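You operate a simulated robot arm through the tools that you are given. There is no shell and no other tool. Be economical: measure what you need, move in short steps, check, and stop when the job is done.

You run a simulated robot arm. Do the job below in one go: nothing can be reset, and whatever is moved stays where it is left.

JOB
Push the third counter drawer that stands open shut. Take the computer mouse on the corner end of the bench and put it away on the island top by the keyboard. Put one of the rings from the corner end of the bench on the purple tray. Put the green jar from the counter under the pegboard on the yellow tape and the purple jar on the grey tray. Put the waste bottle on the top of the warm cabinet. Close the washer drawer. Press the washer power button to switch it off. Open the back cloths drawer, take the blue marker and put it inside floor and shut the drawer again. Count the measuring tubes on the side bench, then put as many of the green cloths from the side bench on the long table. Any order will do. Set down upright: jar, waste bottle.

The check looks at the end state, three seconds after you hand in, the way a careful person would. Anything else that was tipped, shoved, dropped, spilled or broken makes it a failure. Flat cloth is picked up by pressing the open fingertips on it (5 to 10 N) and closing them slowly along it; thin cloth reads only 2 to 8 mm in the jaws.

ROBOT AND FRAMES
A 6-joint arm with a two-finger gripper on a trunk, on a base that drives. Base frame: it is fixed to the floor where the robot stands at the start and does not move with it; the origin is under the middle of the robot, x ahead of it, y to its left, z up. Readings come in m, rad, newtons and seconds.
With the tool pointing down near the work surface it reaches from about 0.16 to 0.84 m from the robot's upright axis, wherever it stands. Its first joint turns from -2.897 to 2.897 rad. Places, roughly: back cloths drawer [-0.2, 2.5, 0.7]; back cloths drawer floor [-0.1, 2.6, 0.7]; blue marker [-1.25, 3.75, 1]; computer mouse (7x12x4 cm) [1.3, 0.2, 0.9]; green cloth (7x10x3 cm) [-6.7, 0, 0.9]; grey tray (20x13x3 cm) [0.2, 2.5, 0.9]; island top by the keyboard [-1.6, 0.1, 0.9]; jar [0, 2.5, 1]; long table [-3.8, -2.5, 0.9]; measuring tube [-6.25, 0.75, 1]; purple tray [1.5, 0.5, 1]; ring [1.25, 0, 1]; third counter drawer [0.7, -0.1, 0.8]; top of the warm cabinet [-4, 4.1, 1.2]; washer drawer [-0.8, 2.7, 0.6]; washer power button [-0.9, 2.9, 0.8]; waste bottle [-0.25, 2.5, 1]; yellow tape (8x8x3 cm) [-0.1, 2.9, 0.9]. Payload 1.66 kg.
The TCP is the grasp point between the finger pads, 0.016 m short of the fingertips. In the tool frame z runs along the fingers and y along their closing line. The gripper opens to 0.111 m. The gripper's body begins 0.104 m behind the TCP.
Orientation is that of the tool frame in the base frame, as a unit quaternion [x, y, z, w]. With the fingers straight down and closing along the base's y, the tool's x points along the base's -x, its y along +y and its z along -z.

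CONTROLS
- The arm moves only by the tool send_rows. Its argument "plan" is one flat list of numbers, 6 for each row, row after row: the shift along the base's x, y, z in units of 30 mm (1.0 is 30 mm), then the turn, a rotation vector about the base's x, y, z in units of 6 degrees (1.0 is 6 degrees). In form: [tx, ty, tz, wx, wy, wz, tx, ty, tz, wx, wy, wz, ...]. A call has 1 to 12 rows; each row shifts and turns the commanded pose from where the row before left it. "gripper" is the gripper command, from -1 (shut) to 1 (fully open), values between in proportion, set as the call begins (left out, the last holds). A call with a number of a shift or a turn outside -1 to 1 is refused whole. Rows are played at 5 a second. More than 0.05 m and 0.15 rad between two rows, or a gripper value outside its range, and nothing of the call is played. A pose out of reach is approached as far as the arm can. The call stops where the force on the tool passes 40 N (or 10 N more than at its start, if that is more) or the arm is blocked; 0.2 s more then pass. The fingers move at their own pace and stop on an object; they squeeze with about 31 N. The grip force told is the motor's: it shows also when the fingers shut on nothing. Time passes only in rows, and 0.2 s behind the last, so rows that do not move let the fingers close. It gives the time, the measured TCP pose, the force on the tool (base axes), the opening and the grip force at its end, in the units of the frame above (readings bear some noise), with the torque about the TCP (base axes, N m) and any sound that the robot's microphone picked up, and new pictures: "show" is both (left out), scene, wrist or none.
- Cameras (640 x 400 px; columns grow to the right, rows downward): "scene" is now at [0.0582, 0.167, 1.5267]; the picture's right is [-0.31, -0.95, 0.00], its down [-0.76, 0.25, -0.60] and it looks along [0.57, -0.19, -0.80] (base axes); focal length 295 px, centre (320, 200). "wrist" rides on the gripper at [0.07, 0.013, -0.143] in the tool frame; the picture's right is [-0.19, 0.98, 0.00], its down [-0.87, -0.17, -0.47] and it looks along [-0.46, -0.09, 0.88] (tool axes); focal length 230 px, centre (320, 200). There is no depth. A picture from a camera that has moved, and an enlarged one, comes with that camera's place and axes in the base frame and with its lens. The place of the scene camera against the robot may be out by one fixed shift of up to 0.012 m in any direction.
- raise_lower(by): slides the trunk up (or, below 0, down) by that many m; the arm and the scene camera ride with it, the base frame stays. It gives what a move gives, with no picture.
- drive_base(legs): drives the robot by 1 to 6 legs, each [ahead, left, turn to the left] in m, m and rad, along the robot's own axes; the way and the turn of a leg run together, so that a leg with both is an arc; at most 1.5 m and 3.142 rad a leg. The arm and the cameras ride along, it lands a little off, and it stops where it bumps. It gives what a move gives, and a new picture of the scene camera.
- pan_tilt(pan, tilt): turns the head with the scene camera to pan (to the left, within 2.094 rad either way) and tilt (down, from -0.506 to 1.204), counted from straight ahead of the robot. It gives what a move gives, and a new picture of the scene camera.
- zoom(camera, box): a new picture of the part [left, top, right, bottom] of that camera's present view, enlarged. The clock stands still meanwhile.
- hand_in(): hands the job in; it is judged then, once.

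Go step by step. Nothing tells you exact positions but the pictures and the camera data: compare them with the known pose of the tool, close in by small moves and look again before you grip or let go. The budget is 535 turns and 360 pictures, counting those below and the enlarged ones. Unless the task says otherwise, let go and move clear before handing in, and close with one line.

The tools are called after "Emit:" as name(argument=value, ...) on one line, values as JSON. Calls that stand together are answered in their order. send_rows: Moves the arm, as the interface text tells. Its arguments: {"type":"object","properties":{"plan":{"type":"array","items":{"type":"number"}},"gripper":{"type":"number"},"show":{"type":"string","enum":["both","scene","wrist","none"]}},"required":["plan"]} The other tools are called the same way: raise_lower (by) slides the trunk up or down; drive_base (legs) drives the base; pan_tilt (pan, tilt) turns the head that bears the scene camera; zoom (camera, box) takes an enlarged picture of a part of a camera's view; hand_in () hands the job in.

At the start:

```text
time: 0.0
tool_pos: [0.495, 0.0535, 0.9646]
tool_rot: [0.0, 1.0, 0.0, 0.001]
ft_force: [-0.4, 0.0, 0.0]
ft_torque: [0.0, 0.0, 0.03]
opening: 0.1109
gripper_force: 0.0
trunk travel left (down, up): [-0.125, 0.465]
robot x, y, heading: [0.0019, 0.002, 0.0]
head pan, tilt: [-0.316, 0.93]
```

scene: 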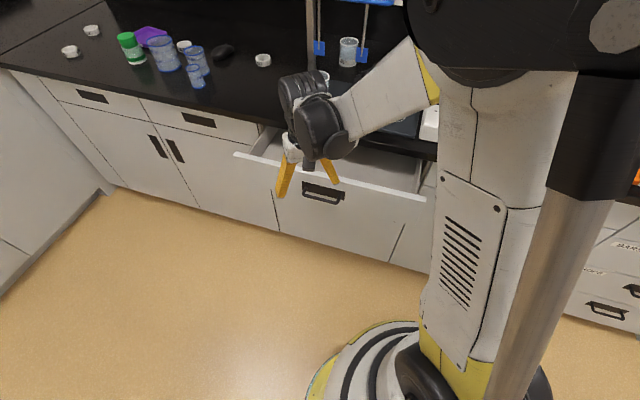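
wrist: 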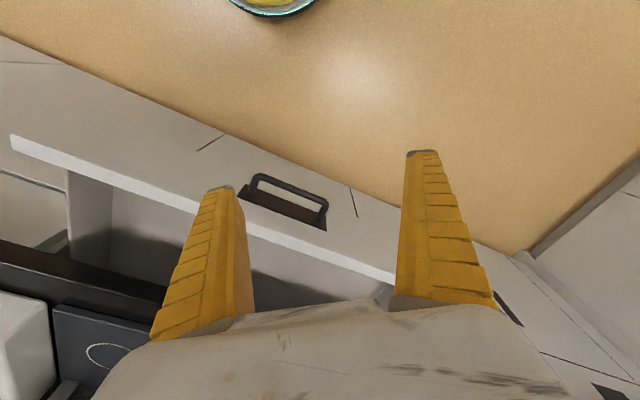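

The open third drawer is just ahead and to the right, with the bench's corner end behind it. I'll look around before moving.

Emit:
pan_tilt(pan=0.0, tilt=0.6)

Emit:
pan_tilt(pan=1.2, tilt=0.4)

Emit:
pan_tilt(pan=2.09, tilt=0.4)

Emit:
pan_tilt(pan=-1.3, tilt=0.4)

```text
time: 0.8
tool_pos: [0.4947, 0.052, 0.9644]
tool_rot: [0.001, 1.0, 0.0, 0.0]
ft_force: [0.3, 0.4, 0.3]
ft_torque: [0.01, -0.03, -0.01]
opening: 0.1107
gripper_force: 0.0
trunk travel left (down, up): [-0.125, 0.465]
robot x, y, heading: [-0.0002, -0.0001, -0.0]
head pan, tilt: [0.0, 0.6]
camera scene: at [0.0765, 0.1899, 1.5537], right [0.0, -1.0, 0.0], down [-0.57, 0.0, -0.82], along [0.82, 0.0, -0.57], focal length 295 px, centre (320, 200)
```

scene: 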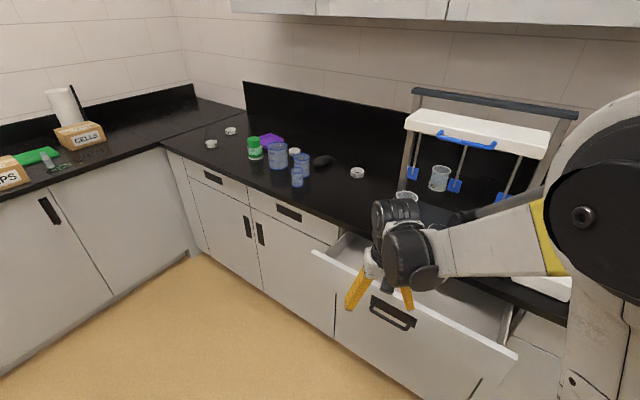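

```text
time: 2.2
tool_pos: [0.4955, 0.0535, 0.9656]
tool_rot: [0.0, 1.0, 0.001, 0.001]
ft_force: [0.5, 0.1, 0.0]
ft_torque: [0.0, 0.0, 0.0]
opening: 0.111
gripper_force: 0.2
trunk travel left (down, up): [-0.125, 0.465]
robot x, y, heading: [-0.002, -0.0032, -0.001]
head pan, tilt: [1.201, 0.4]
camera scene: at [0.0217, 0.2763, 1.572], right [0.93, -0.36, 0.0], down [-0.14, -0.36, -0.92], along [0.33, 0.86, -0.39], focal length 295 px, centre (320, 200)
```

scene: 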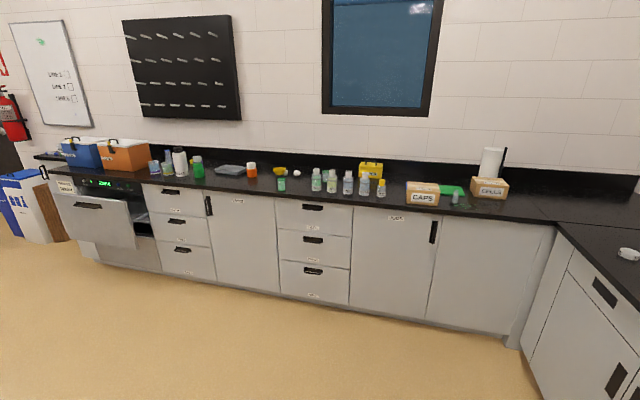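

```text
time: 3.4
tool_pos: [0.4949, 0.0524, 0.9656]
tool_rot: [0.0, 1.0, 0.001, 0.0]
ft_force: [0.5, -0.1, -0.5]
ft_torque: [0.0, -0.03, -0.02]
opening: 0.111
gripper_force: 0.0
trunk travel left (down, up): [-0.125, 0.465]
robot x, y, heading: [0.0011, -0.0018, -0.004]
head pan, tilt: [2.089, 0.4]
camera scene: at [-0.0577, 0.2705, 1.572], right [0.87, 0.49, 0.0], down [0.19, -0.34, -0.92], along [-0.46, 0.8, -0.39], focal length 295 px, centre (320, 200)
```

scene: 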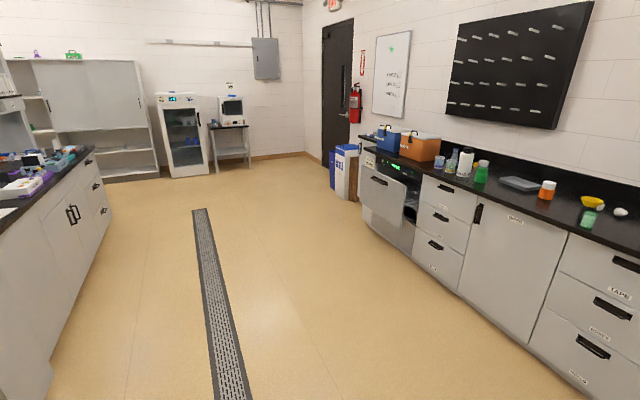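

```text
time: 6.3
tool_pos: [0.4958, 0.0534, 0.9657]
tool_rot: [0.0, 1.0, 0.0, 0.001]
ft_force: [1.5, 0.2, -0.8]
ft_torque: [0.0, -0.01, 0.03]
opening: 0.1111
gripper_force: 0.0
trunk travel left (down, up): [-0.125, 0.465]
robot x, y, heading: [-0.0016, 0.0024, -0.0]
head pan, tilt: [-1.3, 0.4]
camera scene: at [0.0129, 0.1007, 1.572], right [-0.96, -0.27, 0.0], down [-0.1, 0.37, -0.92], along [0.25, -0.89, -0.39], focal length 295 px, centre (320, 200)
```

scene: 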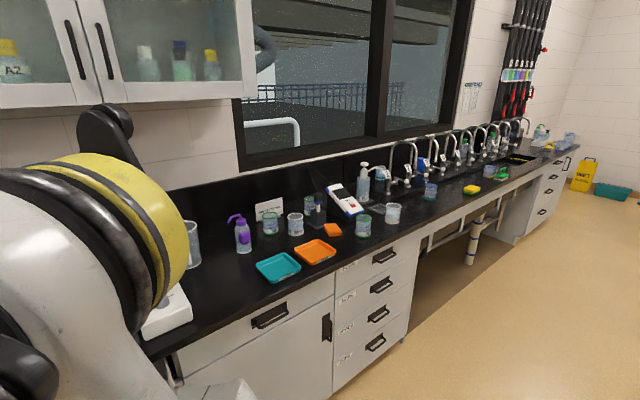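

The room's axes are turned about 55° from mine, so the drawer pushes in along roughly (0.82, -0.57). I'll line the tool up with that and tilt the closed fingers toward the drawer front.

Emit:
send_rows(plan=[0.32, 0.45, 0, 0, 0, -1, 0.32, 0.45, 0, 0, 0, -1, 0.32, 0.45, 0, 0, 0, -1, 0.32, 0.45, 0, 0, 0, -1, 0.32, 0.45, 0, 0, 0, -1, 0.3, 0.45, 0, 0, 0, -0.83, 0, 0, -0.9, -0.57, -0.82, 0, 0, 0, -0.9, -0.57, -0.82, 0, 0, 0, -0.9, -0.57, -0.82, 0, 0, 0, -0.9, -0.57, -0.82, 0, 0, 0, -0.9, -0.57, -0.82, 0, 0, 0, -0.9, -0.57, -0.82, 0], gripper=-1, show="wrist")

Emit:
pan_tilt(pan=-0.2, tilt=0.8)

```text
time: 8.9
tool_pos: [0.5691, 0.1426, 0.8162]
tool_rot: [0.286, 0.907, -0.092, 0.294]
ft_force: [0.0, 0.5, 0.0]
ft_torque: [0.0, 0.03, 0.01]
opening: 0.0
gripper_force: 28.5
out of reach, approached as far as the arm can: row 12
trunk travel left (down, up): [-0.125, 0.465]
robot x, y, heading: [0.0018, 0.0011, -0.001]
head pan, tilt: [-1.3, 0.4]
camera wrist: at [0.4623, 0.2328, 0.8911], right [0.69, 0.72, 0.11], down [0.25, -0.38, 0.89], along [0.68, -0.59, -0.44], focal length 230 px, centre (320, 200)
```

wrist: 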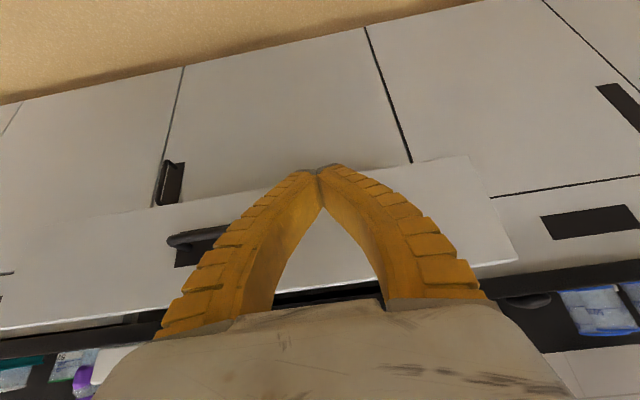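

```text
time: 10.2
tool_pos: [0.5689, 0.1419, 0.8174]
tool_rot: [0.286, 0.908, -0.092, 0.293]
ft_force: [-0.7, 0.2, 0.5]
ft_torque: [-0.02, -0.01, -0.01]
opening: 0.0
gripper_force: 29.0
trunk travel left (down, up): [-0.125, 0.465]
robot x, y, heading: [-0.001, 0.0012, 0.004]
head pan, tilt: [-0.201, 0.799]
camera scene: at [0.0671, 0.1739, 1.5369], right [-0.2, -0.98, 0.0], down [-0.7, 0.14, -0.7], along [0.68, -0.14, -0.72], focal length 295 px, centre (320, 200)
```

scene: 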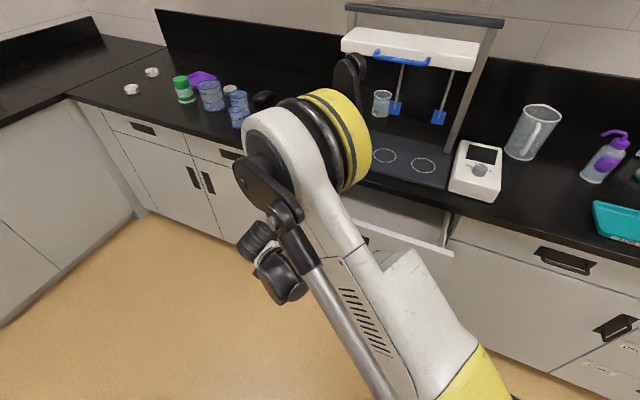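

Emit:
send_rows(plan=[0.82, -0.57, 0, 0, 0, 0, 0.82, -0.57, 0, 0, 0, 0, 0.82, -0.57, 0, 0, 0, 0, 0.82, -0.57, 0, 0, 0, 0, 0.82, -0.57, 0, 0, 0, 0, 0.82, -0.57, 0, 0, 0, 0], show="wrist")

```text
time: 11.6
tool_pos: [0.7164, 0.0383, 0.8158]
tool_rot: [0.286, 0.907, -0.092, 0.294]
ft_force: [0.1, 0.6, -0.3]
ft_torque: [-0.03, -0.01, 0.0]
opening: 0.0
gripper_force: 28.7
trunk travel left (down, up): [-0.125, 0.465]
robot x, y, heading: [-0.0026, -0.002, -0.002]
head pan, tilt: [-0.201, 0.799]
camera wrist: at [0.6098, 0.1291, 0.891], right [0.69, 0.72, 0.11], down [0.25, -0.38, 0.89], along [0.68, -0.58, -0.44], focal length 230 px, centre (320, 200)
```

wrist: 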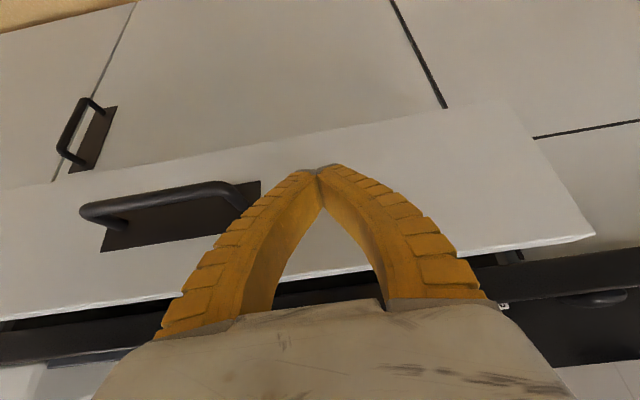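

Emit:
send_rows(plan=[0.82, -0.57, 0, 0, 0, 0, 0.82, -0.57, 0, 0, 0, 0, 0.82, -0.57, 0, 0, 0, 0, 0.82, -0.57, 0, 0, 0, 0], show="wrist")

```text
time: 12.5
tool_pos: [0.7939, -0.0169, 0.8129]
tool_rot: [0.287, 0.909, -0.091, 0.29]
ft_force: [-11.7, 3.4, 7.0]
ft_torque: [-0.09, -0.13, -0.14]
opening: 0.0059
gripper_force: 28.3
trunk travel left (down, up): [-0.125, 0.465]
robot x, y, heading: [-0.003, 0.0018, 0.001]
head pan, tilt: [-0.201, 0.799]
stopped in row 4: the force on the tool passed its limit at 66 N (the readings are from after the stop); the commanded pose is now the measured one
camera wrist: at [0.6879, 0.0727, 0.8894], right [0.69, 0.72, 0.11], down [0.26, -0.39, 0.89], along [0.68, -0.58, -0.45], focal length 230 px, centre (320, 200)
```

wrist: 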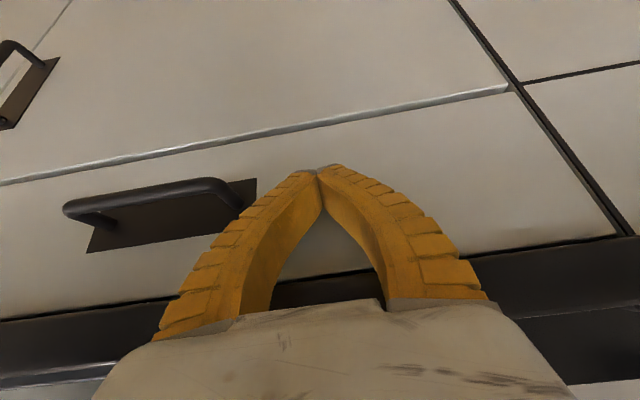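

Emit:
send_rows(plan=[0.4, -0.28, 0, 0, 0, 0, 0, 0, 0, 0, 0, 0], show="none")

Emit:
send_rows(plan=[-0.82, 0.57, 0, 0, 0, 0, -0.82, 0.57, 0.5, 0, 0, 0, -0.82, 0.57, 0.9, 0, 0, 0, -0.82, 0.57, 1, 0, 0, 0, -0.82, 0.57, 1, 0, 0, 0, 0, 0, 1, 0.57, 0.82, 0, 0, 0, 1, 0.57, 0.82, 0, 0, 0, 1, 0.57, 0.82, 0, 0, 0, 0, 0.57, 0.82, 0, 0, 0, 0, 0.57, 0.82, 0, 0, 0, 0, 0.57, 0.82, 0], show="scene", gripper=1)

```text
time: 12.9
tool_pos: [0.7954, -0.0176, 0.8113]
tool_rot: [0.287, 0.91, -0.091, 0.284]
ft_force: [-15.2, 5.9, 8.9]
ft_torque: [-0.11, -0.09, -0.12]
opening: 0.0063
gripper_force: 27.5
trunk travel left (down, up): [-0.125, 0.465]
robot x, y, heading: [-0.0015, -0.0039, 0.003]
head pan, tilt: [-0.201, 0.799]
stopped in row 1: the force on the tool passed its limit at 56 N (the readings are from after the stop); the commanded pose is now the measured one
```

```text
time: 15.3
tool_pos: [0.6735, 0.0678, 1.0024]
tool_rot: [0.301, 0.953, 0.002, -0.012]
ft_force: [0.2, 0.1, 0.5]
ft_torque: [0.03, 0.04, 0.0]
opening: 0.1111
gripper_force: 0.1
trunk travel left (down, up): [-0.125, 0.465]
robot x, y, heading: [-0.002, 0.0035, 0.002]
head pan, tilt: [-0.201, 0.799]
camera scene: at [0.0667, 0.174, 1.5369], right [-0.2, -0.98, 0.0], down [-0.7, 0.14, -0.7], along [0.68, -0.14, -0.72], focal length 295 px, centre (320, 200)
```

scene: 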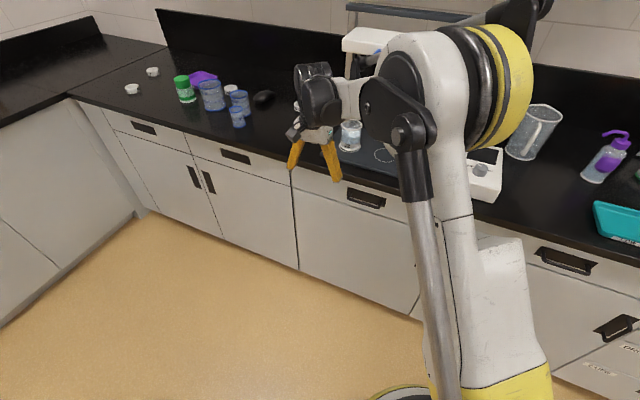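

The drawer is shut. Next are the ring and the mouse, so I'll drive toward the corner end.

Emit:
zoom(camera="scene", box=[100, 40, 320, 177])

Emit:
pan_tilt(pan=0.1, tilt=0.5)

Emit:
zoom(camera="scene", box=[210, 90, 450, 240])

```text
2.91 times, centred on (210, 108) of scene
camera zoom: at [0.0667, 0.174, 1.5369], right [-0.2, -0.98, 0.0], down [-0.7, 0.14, -0.7], along [0.68, -0.14, -0.72], focal length 859 px, centre (640, 466)
```

zoom: 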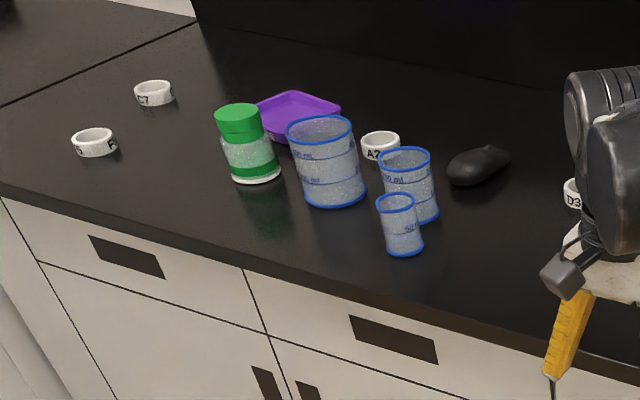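

```text
time: 16.1
tool_pos: [0.6742, 0.0665, 1.0027]
tool_rot: [0.301, 0.954, 0.002, -0.01]
ft_force: [0.7, 0.1, 0.9]
ft_torque: [0.02, -0.02, 0.0]
opening: 0.1109
gripper_force: 0.0
trunk travel left (down, up): [-0.125, 0.465]
robot x, y, heading: [-0.0059, -0.0001, 0.005]
head pan, tilt: [0.099, 0.499]
camera scene: at [0.0778, 0.1993, 1.5628], right [0.1, -0.99, 0.0], down [-0.48, -0.05, -0.88], along [0.87, 0.09, -0.48], focal length 295 px, centre (320, 200)
```

scene: 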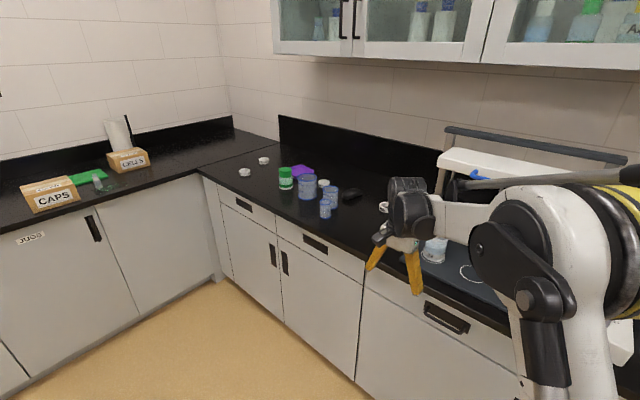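

```text
2.67 times, centred on (330, 165) of scene
camera zoom: at [0.0778, 0.1993, 1.5628], right [0.1, -0.99, 0.0], down [-0.48, -0.05, -0.88], along [0.87, 0.09, -0.48], focal length 788 px, centre (293, 293)
```

zoom: 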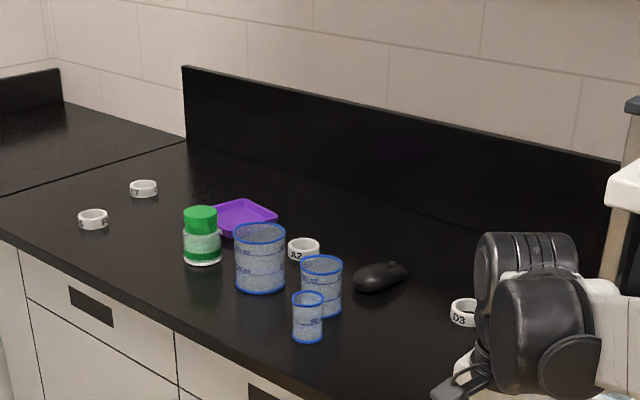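

Emit:
send_rows(plan=[-0.6, 0, 1, 0, 0, 1, -0.6, 0, 1, 0, 0, 1, -0.6, 0, 1, 0, 0, 1, -0.6, 0, 1, 0, 0, 1, -0.6, 0, 1, 0, 0, 1, -0.6, 0, 1, 0, 0, 0.8], show="none")

Emit:
drive_base(legs=[[0, 0, -0.607], [0, 1.0, 0], [0.28, 0, 0]])

Emit:
pan_tilt(pan=0.0, tilt=0.8)

```text
time: 17.5
tool_pos: [0.5643, 0.0711, 1.1808]
tool_rot: [0.001, 1.0, -0.002, -0.011]
ft_force: [0.2, 0.1, -0.2]
ft_torque: [0.0, 0.02, 0.03]
opening: 0.1108
gripper_force: 0.1
trunk travel left (down, up): [-0.125, 0.465]
robot x, y, heading: [-0.0018, 0.0026, -0.001]
head pan, tilt: [0.099, 0.499]
```

```text
time: 26.1
tool_pos: [1.3267, 0.3845, 1.1801]
tool_rot: [0.315, 0.949, 0.001, -0.011]
ft_force: [-0.6, -0.2, 0.1]
ft_torque: [0.01, 0.03, 0.03]
opening: 0.1109
gripper_force: 0.0
trunk travel left (down, up): [-0.125, 0.465]
robot x, y, heading: [0.8324, 0.6641, -0.636]
head pan, tilt: [0.099, 0.499]
camera scene: at [1.0137, 0.7831, 1.5628], right [-0.51, -0.86, 0.0], down [-0.41, 0.24, -0.88], along [0.76, -0.45, -0.48], focal length 295 px, centre (320, 200)
```

scene: 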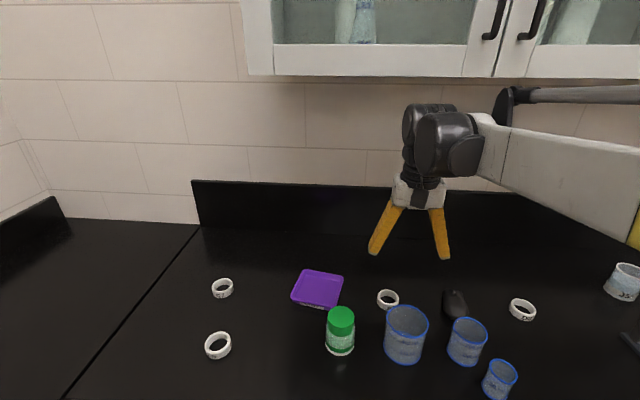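

```text
time: 26.9
tool_pos: [1.3269, 0.386, 1.1805]
tool_rot: [0.313, 0.95, 0.002, -0.011]
ft_force: [0.1, 0.6, 0.5]
ft_torque: [0.02, 0.02, 0.03]
opening: 0.1108
gripper_force: 0.0
trunk travel left (down, up): [-0.125, 0.465]
robot x, y, heading: [0.8288, 0.6629, -0.634]
head pan, tilt: [0.0, 0.799]
camera scene: at [0.9998, 0.7821, 1.537], right [-0.59, -0.81, 0.0], down [-0.58, 0.42, -0.7], along [0.56, -0.41, -0.72], focal length 295 px, centre (320, 200)
```

scene: 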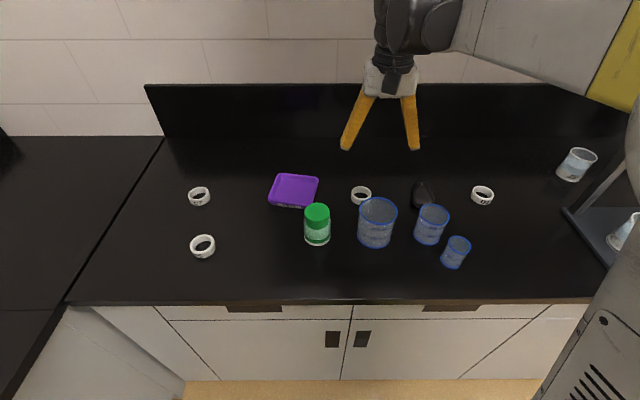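

Ring R at about (1.534, 0.767) has clear space around it and is within reach. I'll move over it and look.

Emit:
send_rows(plan=[0.57, 1, 0, 0, 0, 0, 0.57, 1, 0, 0, 0, 0, 0.57, 1, 0, 0, 0, 0, 0.57, 1, 0, 0, 0, 0, 0.57, 1, 0, 0, 0, 0, 0.57, 1, -0.5, 0, 0, 0, 0.57, 1, -0.5, 0, 0, 0, 0.57, 1, -0.5, 0, 0, 0, 0.57, 1, -0.5, 0, 0, 0, 0.57, 1, -1, 0, 0, 0, 0.57, 1, -1, 0, 0, 0, 0.57, 1, -1, 0, 0, 0], show="both")

```text
time: 29.4
tool_pos: [1.5303, 0.7457, 1.0277]
tool_rot: [0.314, 0.949, 0.001, -0.011]
ft_force: [0.6, -1.0, 0.1]
ft_torque: [0.0, -0.01, -0.07]
opening: 0.1111
gripper_force: 0.0
trunk travel left (down, up): [-0.125, 0.465]
robot x, y, heading: [0.8323, 0.6634, -0.642]
head pan, tilt: [0.0, 0.799]
camera scene: at [1.0004, 0.7825, 1.5368], right [-0.59, -0.81, 0.0], down [-0.58, 0.42, -0.7], along [0.56, -0.41, -0.72], focal length 295 px, centre (320, 200)
camera wrist: at [1.4863, 0.7966, 1.1728], right [0.74, 0.68, -0.01], down [0.6, -0.65, 0.45], along [0.3, -0.34, -0.89], focal length 230 px, centre (320, 200)
```

scene: 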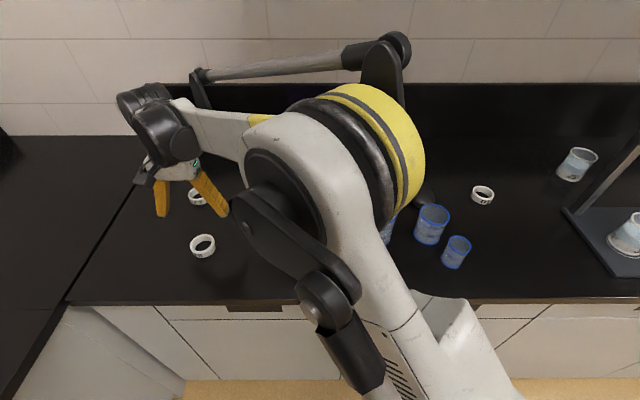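
wrist: 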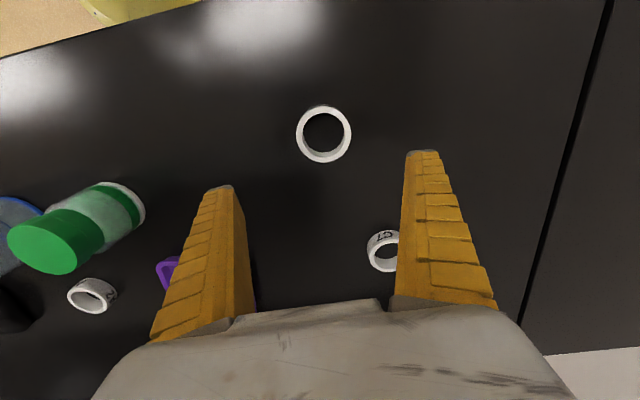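

Emit:
send_rows(plan=[-0.27, 0.43, -0.9, 0, 0, 0, 0, 0, -0.9, 0, 0, 0, 0, 0, -0.9, 0, 0, 0, 0, 0, -0.5, 0, 0, 0, 0, 0, -0.3, 0, 0, 0], show="wrist")

```text
time: 30.6
tool_pos: [1.5226, 0.7577, 0.9245]
tool_rot: [0.314, 0.949, 0.001, -0.01]
ft_force: [0.0, 0.4, 0.1]
ft_torque: [0.0, 0.01, 0.01]
opening: 0.1108
gripper_force: 0.0
trunk travel left (down, up): [-0.125, 0.465]
robot x, y, heading: [0.8336, 0.6661, -0.632]
head pan, tilt: [0.0, 0.799]
camera wrist: at [1.4782, 0.8081, 1.069], right [0.74, 0.68, -0.01], down [0.6, -0.65, 0.45], along [0.3, -0.34, -0.89], focal length 230 px, centre (320, 200)
```

wrist: 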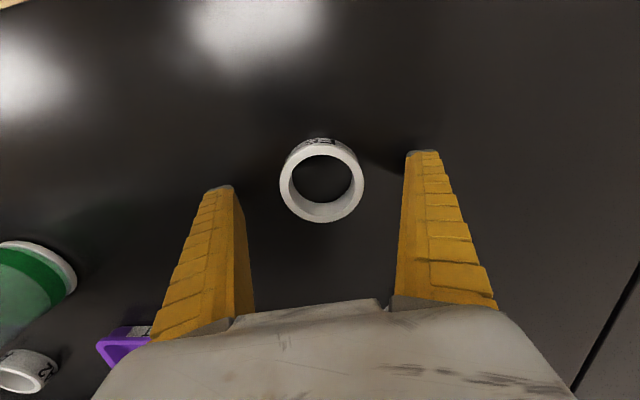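

Emit:
send_rows(plan=[0, 0, -0.2, 0, 0, 0, 0, 0, 0, 0, 0, 0], show="none")

Emit:
send_rows(plan=[0, 0, 0, 0, 0, 0, 0, 0, 0, 0, 0, 0, 0, 0, 0, 0, 0, 0], gripper=-1, show="wrist")

```text
time: 31.2
tool_pos: [1.5243, 0.7588, 0.9186]
tool_rot: [0.314, 0.949, 0.001, -0.01]
ft_force: [0.0, 0.2, -0.4]
ft_torque: [0.02, 0.0, 0.0]
opening: 0.1107
gripper_force: 0.1
trunk travel left (down, up): [-0.125, 0.465]
robot x, y, heading: [0.8329, 0.6631, -0.634]
head pan, tilt: [0.0, 0.799]
```

```text
time: 32.0
tool_pos: [1.5246, 0.7594, 0.9183]
tool_rot: [0.314, 0.949, 0.002, -0.011]
ft_force: [-0.4, -0.5, 3.3]
ft_torque: [0.02, -0.02, 0.0]
opening: 0.0513
gripper_force: 30.7
trunk travel left (down, up): [-0.125, 0.465]
robot x, y, heading: [0.8316, 0.6666, -0.635]
head pan, tilt: [0.0, 0.799]
camera wrist: at [1.4789, 0.8087, 1.0628], right [0.74, 0.68, -0.01], down [0.6, -0.65, 0.45], along [0.3, -0.34, -0.89], focal length 230 px, centre (320, 200)
```

wrist: 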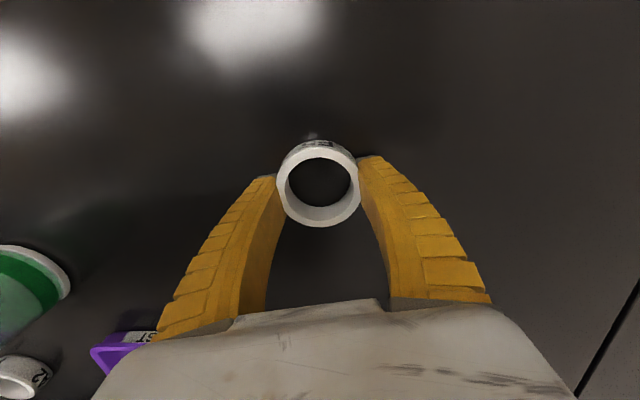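

Emit:
send_rows(plan=[0, 0, 0.5, 0, 0, 0, 0, 0, 1, 0, 0, 0, 0, 0, 1, 0, 0, 0, 0, 0, 1, 0, 0, 0, 0.14, -1, 0, 0, 0, 0, 0.14, -1, 0, 0, 0, 0, 0.14, -1, 0, 0, 0, 0, 0.14, -1, 0, 0, 0, 0, 0.14, -1, 0, 0, 0, 0, 0.14, -1, 0, 0, 0, 0, 0.14, -1, 0, 0, 0, 0, 0.14, -1, 0, 0, 0, 0], show="both")

```text
time: 34.6
tool_pos: [1.5578, 0.5159, 1.0232]
tool_rot: [0.315, 0.949, 0.001, -0.011]
ft_force: [0.4, -0.5, -1.0]
ft_torque: [-0.04, -0.01, -0.03]
opening: 0.0509
gripper_force: 31.0
trunk travel left (down, up): [-0.125, 0.465]
robot x, y, heading: [0.8317, 0.6636, -0.631]
head pan, tilt: [0.0, 0.799]
camera scene: at [1.0, 0.7817, 1.5369], right [-0.59, -0.81, 0.0], down [-0.58, 0.42, -0.7], along [0.56, -0.41, -0.72], focal length 295 px, centre (320, 200)
camera wrist: at [1.5132, 0.5657, 1.1671], right [0.74, 0.68, -0.01], down [0.6, -0.65, 0.45], along [0.3, -0.34, -0.89], focal length 230 px, centre (320, 200)
```

scene: 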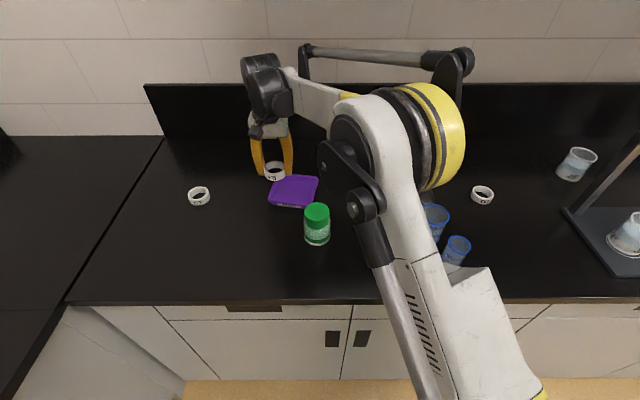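
wrist: 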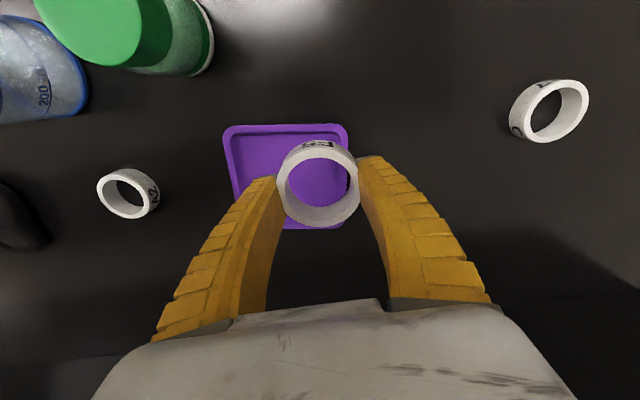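

Emit:
send_rows(plan=[-0.1, -1, 0, 0, 0, 0, -0.1, -0.87, 0, 0, 0, 0, 0, 0, -1, 0, 0, 0, 0, 0, -1, 0, 0, 0], show="wrist")

```text
time: 35.6
tool_pos: [1.5507, 0.461, 0.9628]
tool_rot: [0.314, 0.95, 0.002, -0.01]
ft_force: [0.2, -0.5, -0.2]
ft_torque: [-0.03, 0.04, -0.01]
opening: 0.0508
gripper_force: 30.8
trunk travel left (down, up): [-0.125, 0.465]
robot x, y, heading: [0.8327, 0.6631, -0.637]
head pan, tilt: [0.0, 0.799]
camera wrist: at [1.5057, 0.511, 1.1077], right [0.74, 0.68, -0.01], down [0.6, -0.65, 0.45], along [0.3, -0.34, -0.89], focal length 230 px, centre (320, 200)
```

wrist: 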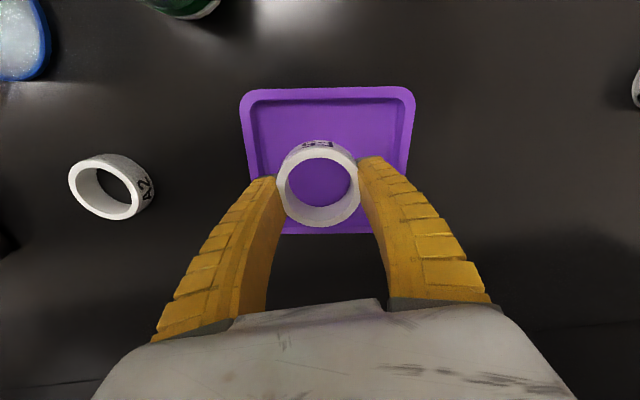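

Emit:
send_rows(plan=[-0.07, 0.2, -0.6, 0, 0, 0, 0, 0, -0.4, 0, 0, 0, 0, 0, -0.2, 0, 0, 0, 0, 0, 0, 0, 0, 0], show="wrist")

```text
time: 36.6
tool_pos: [1.5476, 0.468, 0.928]
tool_rot: [0.313, 0.95, 0.001, -0.011]
ft_force: [0.0, 0.6, -0.3]
ft_torque: [-0.01, 0.03, -0.06]
opening: 0.0506
gripper_force: 31.4
trunk travel left (down, up): [-0.125, 0.465]
robot x, y, heading: [0.832, 0.6629, -0.633]
head pan, tilt: [0.0, 0.799]
camera wrist: at [1.5035, 0.5183, 1.0719], right [0.74, 0.68, -0.01], down [0.6, -0.65, 0.45], along [0.3, -0.34, -0.89], focal length 230 px, centre (320, 200)
```

wrist: 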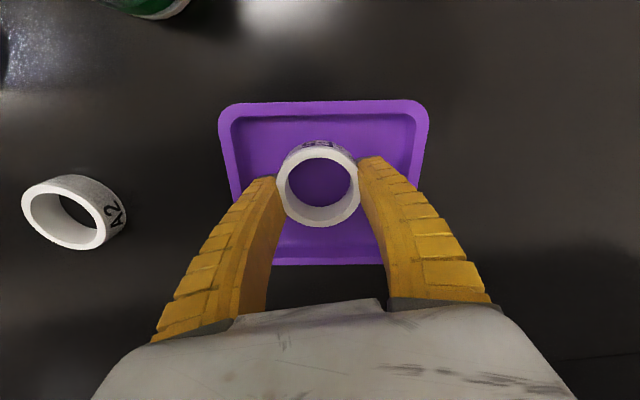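

Centred. I'll lower gently until it touches, then let go by opening partway.

Emit:
send_rows(plan=[0, 0, -0.1, 0, 0, 0, 0, 0, -0.05, 0, 0, 0], show="none")

Emit:
send_rows(plan=[0, 0, 0, 0, 0, 0, 0, 0, 0, 0, 0, 0, 0, 0, 0.8, 0, 0, 0, 0, 0, 1, 0, 0, 0, 0, 0, 1, 0, 0, 0], gripper=0.25, show="wrist")

```text
time: 37.2
tool_pos: [1.5486, 0.4687, 0.9245]
tool_rot: [0.314, 0.949, 0.002, -0.01]
ft_force: [1.8, -1.4, 7.2]
ft_torque: [0.01, -0.08, -0.03]
opening: 0.0508
gripper_force: 30.6
trunk travel left (down, up): [-0.125, 0.465]
robot x, y, heading: [0.8313, 0.6669, -0.635]
head pan, tilt: [0.0, 0.799]
```

```text
time: 38.5
tool_pos: [1.5512, 0.4699, 1.0095]
tool_rot: [0.314, 0.949, 0.002, -0.011]
ft_force: [0.1, -0.2, -0.5]
ft_torque: [-0.03, -0.02, 0.01]
opening: 0.0711
gripper_force: 0.9
trunk travel left (down, up): [-0.125, 0.465]
robot x, y, heading: [0.8296, 0.661, -0.632]
head pan, tilt: [0.0, 0.799]
camera wrist: at [1.5062, 0.5197, 1.1525], right [0.74, 0.68, -0.01], down [0.6, -0.65, 0.45], along [0.3, -0.34, -0.89], focal length 230 px, centre (320, 200)
```

wrist: 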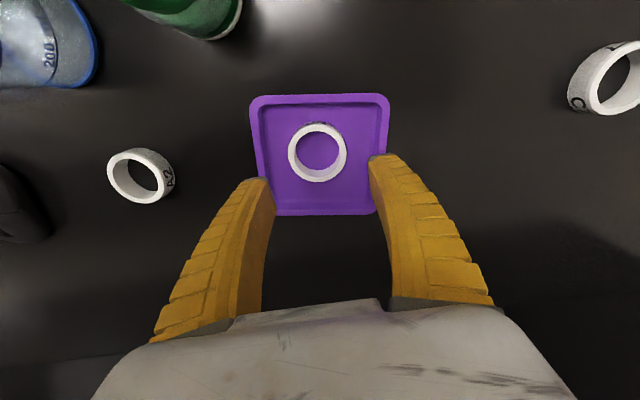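

Emit:
send_rows(plan=[0, 0, 1, 0, 0, 0, 0, 0, 1, 0, 0, 0, -0.82, -1, 0.5, 0, 0, 0, -0.82, -1, 0.5, 0, 0, 0, -0.82, -1, 0, 0, 0, 0, -0.82, -1, 0, 0, 0, 0, -0.82, -1, 0, 0, 0, 0, -0.82, -1, 0, 0, 0, 0, -0.82, -1, 0, 0, 0, 0, -0.82, -1, 0, 0, 0, 0, -0.82, -1, 0, 0, 0, 0, -0.82, -1, 0, 0, 0, 0], gripper=1, show="both")

```text
time: 41.0
tool_pos: [1.3029, 0.1638, 1.0978]
tool_rot: [0.314, 0.949, 0.002, -0.011]
ft_force: [-0.1, 0.4, -0.2]
ft_torque: [0.03, 0.02, -0.02]
opening: 0.111
gripper_force: 0.1
trunk travel left (down, up): [-0.125, 0.465]
robot x, y, heading: [0.8294, 0.6651, -0.631]
head pan, tilt: [0.0, 0.799]
camera scene: at [0.9996, 0.7816, 1.537], right [-0.59, -0.81, 0.0], down [-0.58, 0.42, -0.7], along [0.56, -0.41, -0.72], focal length 295 px, centre (320, 200)
camera wrist: at [1.2583, 0.2143, 1.2422], right [0.74, 0.68, -0.01], down [0.6, -0.66, 0.45], along [0.3, -0.34, -0.89], focal length 230 px, centre (320, 200)
```

scene: 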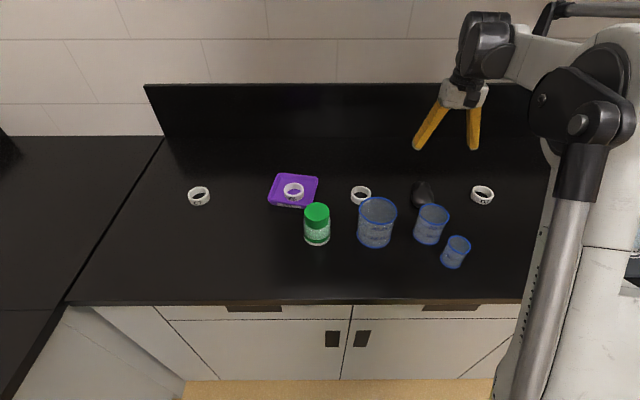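
wrist: 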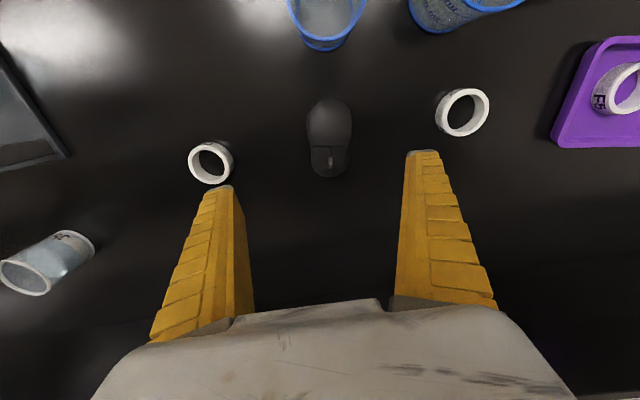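

Emit:
send_rows(plan=[0.32, 0.27, -1, 0, 0, 0, 0, 0, -1, 0, 0, 0, 0, 0, -1, 0, 0, 0, 0, 0, -1, 0, 0, 0], show="wrist")

```text
time: 42.0
tool_pos: [1.3135, 0.1748, 0.9781]
tool_rot: [0.314, 0.949, 0.002, -0.011]
ft_force: [0.3, 0.3, 0.1]
ft_torque: [0.01, -0.01, 0.0]
opening: 0.111
gripper_force: 0.0
trunk travel left (down, up): [-0.125, 0.465]
robot x, y, heading: [0.8305, 0.6647, -0.638]
head pan, tilt: [0.0, 0.799]
camera wrist: at [1.2689, 0.2249, 1.123], right [0.74, 0.68, -0.01], down [0.6, -0.65, 0.45], along [0.3, -0.34, -0.89], focal length 230 px, centre (320, 200)
```

wrist: 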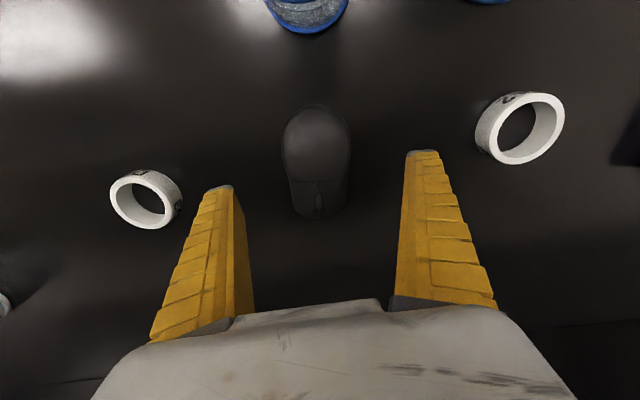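

Emit:
send_rows(plan=[-0.1, 0, -0.8, 0, 0, 0, 0, 0, -0.7, 0, 0, 0, 0, 0, -0.4, 0, 0, 0, 0, 0, 0, 0, 0, 0], show="none")

Emit:
send_rows(plan=[0, 0, 0, 0, 0, 0, 0, 0, 0, 0, 0, 0, 0, 0, 0, 0, 0, 0], gripper=-1, show="wrist")

```text
time: 43.0
tool_pos: [1.3118, 0.1757, 0.9205]
tool_rot: [0.313, 0.95, 0.001, -0.01]
ft_force: [0.3, -0.3, 0.1]
ft_torque: [0.02, 0.02, 0.0]
opening: 0.1109
gripper_force: 0.2
trunk travel left (down, up): [-0.125, 0.465]
robot x, y, heading: [0.8302, 0.6648, -0.632]
head pan, tilt: [0.0, 0.799]
```

```text
time: 43.9
tool_pos: [1.3116, 0.1743, 0.9194]
tool_rot: [0.314, 0.949, 0.002, -0.011]
ft_force: [-0.1, 0.0, 0.3]
ft_torque: [-0.01, -0.01, -0.04]
opening: 0.0597
gripper_force: 31.4
trunk travel left (down, up): [-0.125, 0.465]
robot x, y, heading: [0.831, 0.6618, -0.638]
head pan, tilt: [0.0, 0.799]
camera wrist: at [1.2669, 0.2247, 1.0643], right [0.74, 0.68, -0.01], down [0.6, -0.65, 0.45], along [0.3, -0.34, -0.89], focal length 230 px, centre (320, 200)
```

wrist: 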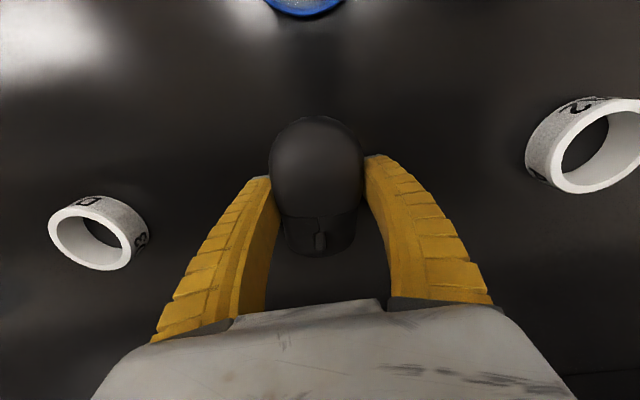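

Emit:
send_rows(plan=[0, 0, 0.5, 0, 0, 0, 0, 0, 1, 0, 0, 0, 0, 0, 1, 0, 0, 0, 0, 0, 1, 0, 0, 0, 0, 0, 1, 0, 0, 0, 0, 0, 1, 0, 0, 0, -0.5, 0.7, 1, 0, 0, 0, -0.5, 0.8, 0.5, 0, 0, 0, -0.5, 0.8, 0, 0, 0, 0, -0.5, 0.8, 0, 0, 0, 0, -0.5, 0.8, 0, 0, 0, 0, -0.5, 0.8, 0, 0, 0, 0], show="wrist")

Emit:
pan_tilt(pan=-1.8, tilt=0.35)

Emit:
pan_tilt(pan=2.09, tilt=0.35)

```text
time: 46.5
tool_pos: [1.2182, 0.317, 1.1292]
tool_rot: [0.313, 0.95, 0.002, -0.011]
ft_force: [-0.4, -0.2, -1.2]
ft_torque: [-0.01, -0.02, 0.01]
opening: 0.0598
gripper_force: 31.0
trunk travel left (down, up): [-0.125, 0.465]
robot x, y, heading: [0.8287, 0.6662, -0.626]
head pan, tilt: [0.0, 0.799]
camera wrist: at [1.1734, 0.3671, 1.2728], right [0.74, 0.68, -0.01], down [0.6, -0.65, 0.45], along [0.3, -0.34, -0.89], focal length 230 px, centre (320, 200)
```

wrist: 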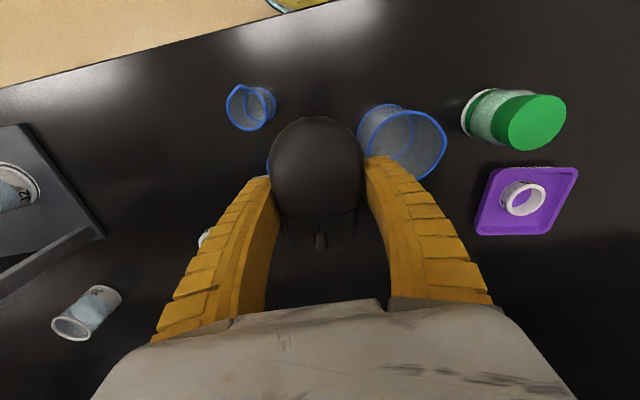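

```text
time: 48.2
tool_pos: [1.2201, 0.3161, 1.1278]
tool_rot: [0.314, 0.949, 0.002, -0.01]
ft_force: [0.3, -0.1, -1.0]
ft_torque: [-0.01, 0.01, -0.03]
opening: 0.0599
gripper_force: 30.9
trunk travel left (down, up): [-0.125, 0.465]
robot x, y, heading: [0.8316, 0.6632, -0.63]
head pan, tilt: [-1.799, 0.351]
camera scene: at [0.8642, 0.7691, 1.5765], right [-0.65, 0.76, 0.0], down [0.26, 0.22, -0.94], along [-0.71, -0.61, -0.34], focal length 295 px, centre (320, 200)
```

scene: 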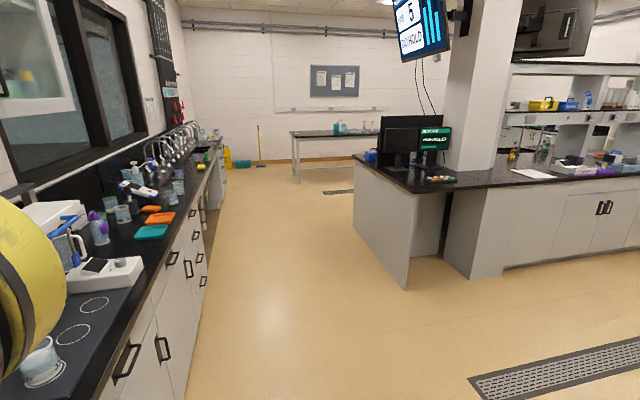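

```text
time: 51.4
tool_pos: [1.2192, 0.3165, 1.1293]
tool_rot: [0.314, 0.949, 0.002, -0.01]
ft_force: [0.0, 0.3, -0.7]
ft_torque: [-0.02, -0.01, -0.01]
opening: 0.0599
gripper_force: 31.1
trunk travel left (down, up): [-0.125, 0.465]
robot x, y, heading: [0.8305, 0.667, -0.636]
head pan, tilt: [2.089, 0.351]
camera scene: at [0.9456, 0.9222, 1.5765], right [0.99, -0.12, 0.0], down [-0.04, -0.34, -0.94], along [0.11, 0.93, -0.34], focal length 295 px, centre (320, 200)
```

scene: 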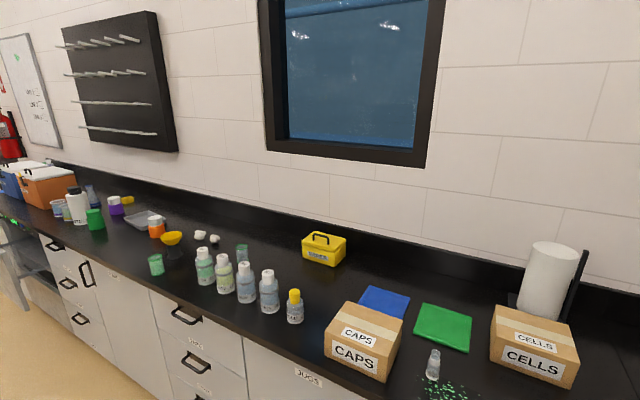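

Emit:
pan_tilt(pan=-2.09, tilt=0.35)

Emit:
zoom(camera="scene", box=[220, 100, 540, 300])

```text
time: 54.8
tool_pos: [1.2182, 0.317, 1.1288]
tool_rot: [0.314, 0.949, 0.002, -0.011]
ft_force: [0.7, -0.6, -0.6]
ft_torque: [-0.01, 0.02, 0.01]
opening: 0.0591
gripper_force: 30.7
trunk travel left (down, up): [-0.125, 0.465]
robot x, y, heading: [0.8306, 0.6651, -0.634]
head pan, tilt: [-2.089, 0.351]
camera scene: at [0.8498, 0.7918, 1.5765], right [-0.41, 0.91, 0.0], down [0.31, 0.14, -0.94], along [-0.86, -0.38, -0.34], focal length 295 px, centre (320, 200)
```

scene: 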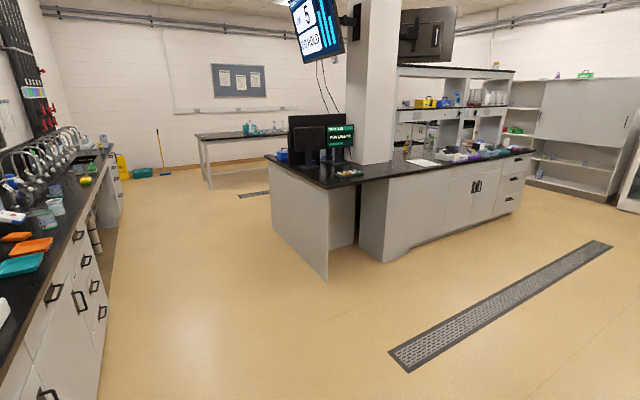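

```text
2.00 times, centred on (380, 200) of scene
camera zoom: at [0.8498, 0.7918, 1.5765], right [-0.41, 0.91, 0.0], down [0.31, 0.14, -0.94], along [-0.86, -0.38, -0.34], focal length 591 px, centre (200, 200)
```

zoom: 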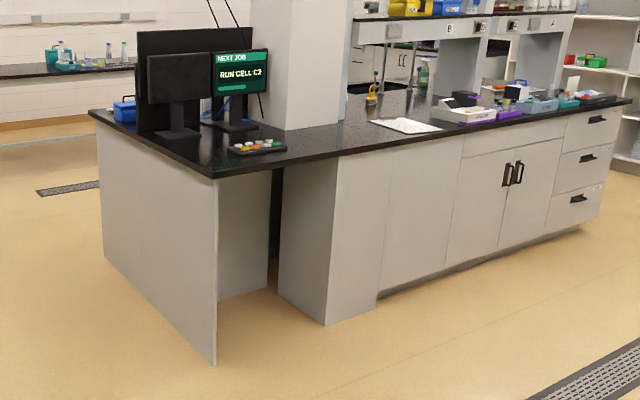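

The island end with the monitors and a coloured key pad is where the mouse goes. I'll back off, turn and drive toward it.

Emit:
drive_base(legs=[[-0.6, 0, 0], [0, 0, -1.572], [1.0, -0.87, 0]])

Emit:
pan_tilt(pan=0.0, tilt=0.5)

```text
time: 68.4
tool_pos: [-1.297, 0.2597, 1.1282]
tool_rot: [0.884, 0.468, 0.008, -0.006]
ft_force: [0.3, -0.1, -1.2]
ft_torque: [0.03, -0.02, 0.01]
opening: 0.0594
gripper_force: 31.0
trunk travel left (down, up): [-0.125, 0.465]
robot x, y, heading: [-0.9635, 0.6658, -2.165]
head pan, tilt: [-2.089, 0.351]
camera scene: at [-0.8294, 0.6573, 1.5766], right [0.9, 0.44, 0.0], down [0.15, -0.31, -0.94], along [-0.42, 0.84, -0.34], focal length 295 px, centre (320, 200)
```

scene: 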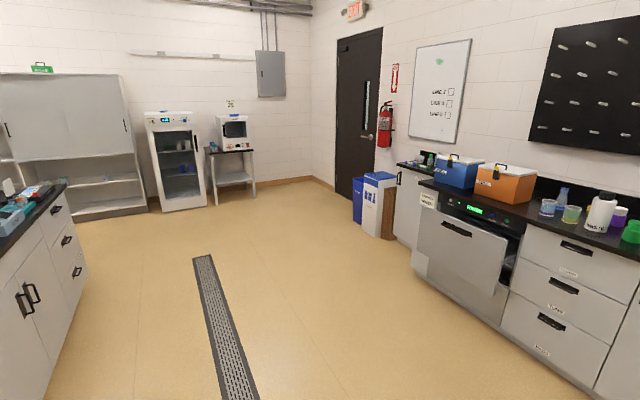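

```text
time: 70.4
tool_pos: [-1.2967, 0.2617, 1.129]
tool_rot: [0.884, 0.468, 0.008, -0.006]
ft_force: [0.1, 0.3, -1.6]
ft_torque: [-0.03, -0.03, 0.02]
opening: 0.0593
gripper_force: 30.9
trunk travel left (down, up): [-0.125, 0.465]
robot x, y, heading: [-0.9645, 0.6662, -2.162]
head pan, tilt: [0.0, 0.499]
camera scene: at [-0.8387, 0.4985, 1.5629], right [-0.83, 0.56, 0.0], down [0.27, 0.4, -0.88], along [-0.49, -0.73, -0.48], focal length 295 px, centre (320, 200)
```

scene: 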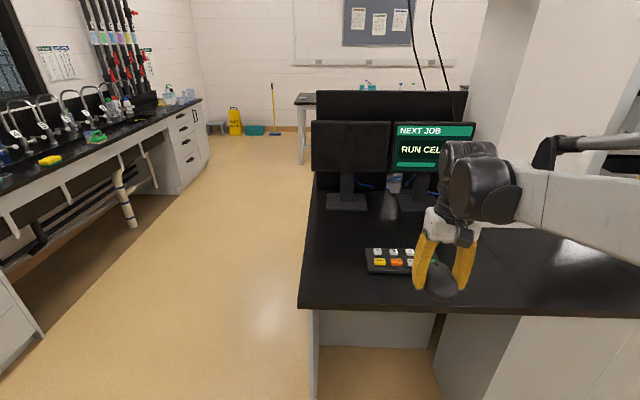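

Emit:
drive_base(legs=[[0.27, -0.2, -0.04]])

Emit:
pan_tilt(pan=0.1, tilt=0.8)

```text
time: 72.7
tool_pos: [-1.638, 0.168, 1.1284]
tool_rot: [0.893, 0.45, 0.01, -0.006]
ft_force: [0.0, -0.7, -0.6]
ft_torque: [0.0, -0.04, -0.02]
opening: 0.0595
gripper_force: 31.5
trunk travel left (down, up): [-0.125, 0.465]
robot x, y, heading: [-1.2867, 0.5598, -2.205]
head pan, tilt: [0.0, 0.499]
camera scene: at [-1.1708, 0.3872, 1.5629], right [-0.81, 0.59, 0.0], down [0.28, 0.39, -0.88], along [-0.52, -0.71, -0.48], focal length 295 px, centre (320, 200)
```

scene: 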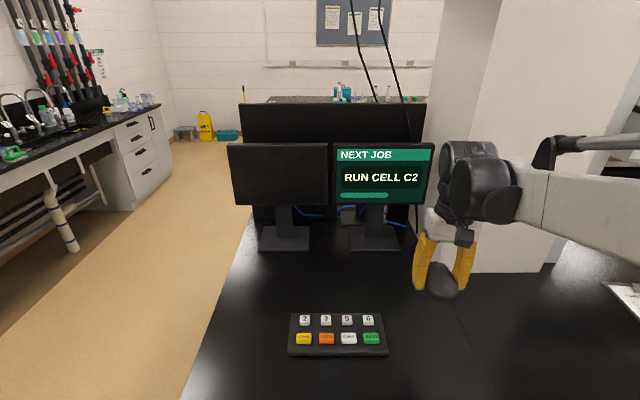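

```text
time: 73.5
tool_pos: [-1.6383, 0.1673, 1.1287]
tool_rot: [0.893, 0.45, 0.008, -0.006]
ft_force: [-0.1, -0.2, 0.6]
ft_torque: [-0.03, 0.0, -0.04]
opening: 0.0592
gripper_force: 30.9
trunk travel left (down, up): [-0.125, 0.465]
robot x, y, heading: [-1.29, 0.5561, -2.202]
head pan, tilt: [0.099, 0.799]
camera scene: at [-1.1574, 0.3913, 1.537], right [-0.86, 0.51, 0.0], down [0.36, 0.62, -0.7], along [-0.35, -0.6, -0.72], focal length 295 px, centre (320, 200)
```

scene: 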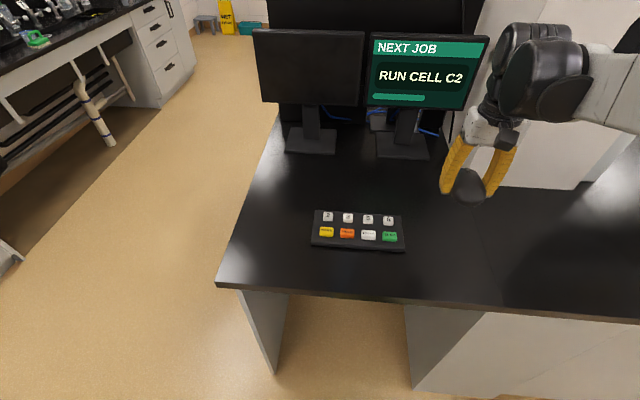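

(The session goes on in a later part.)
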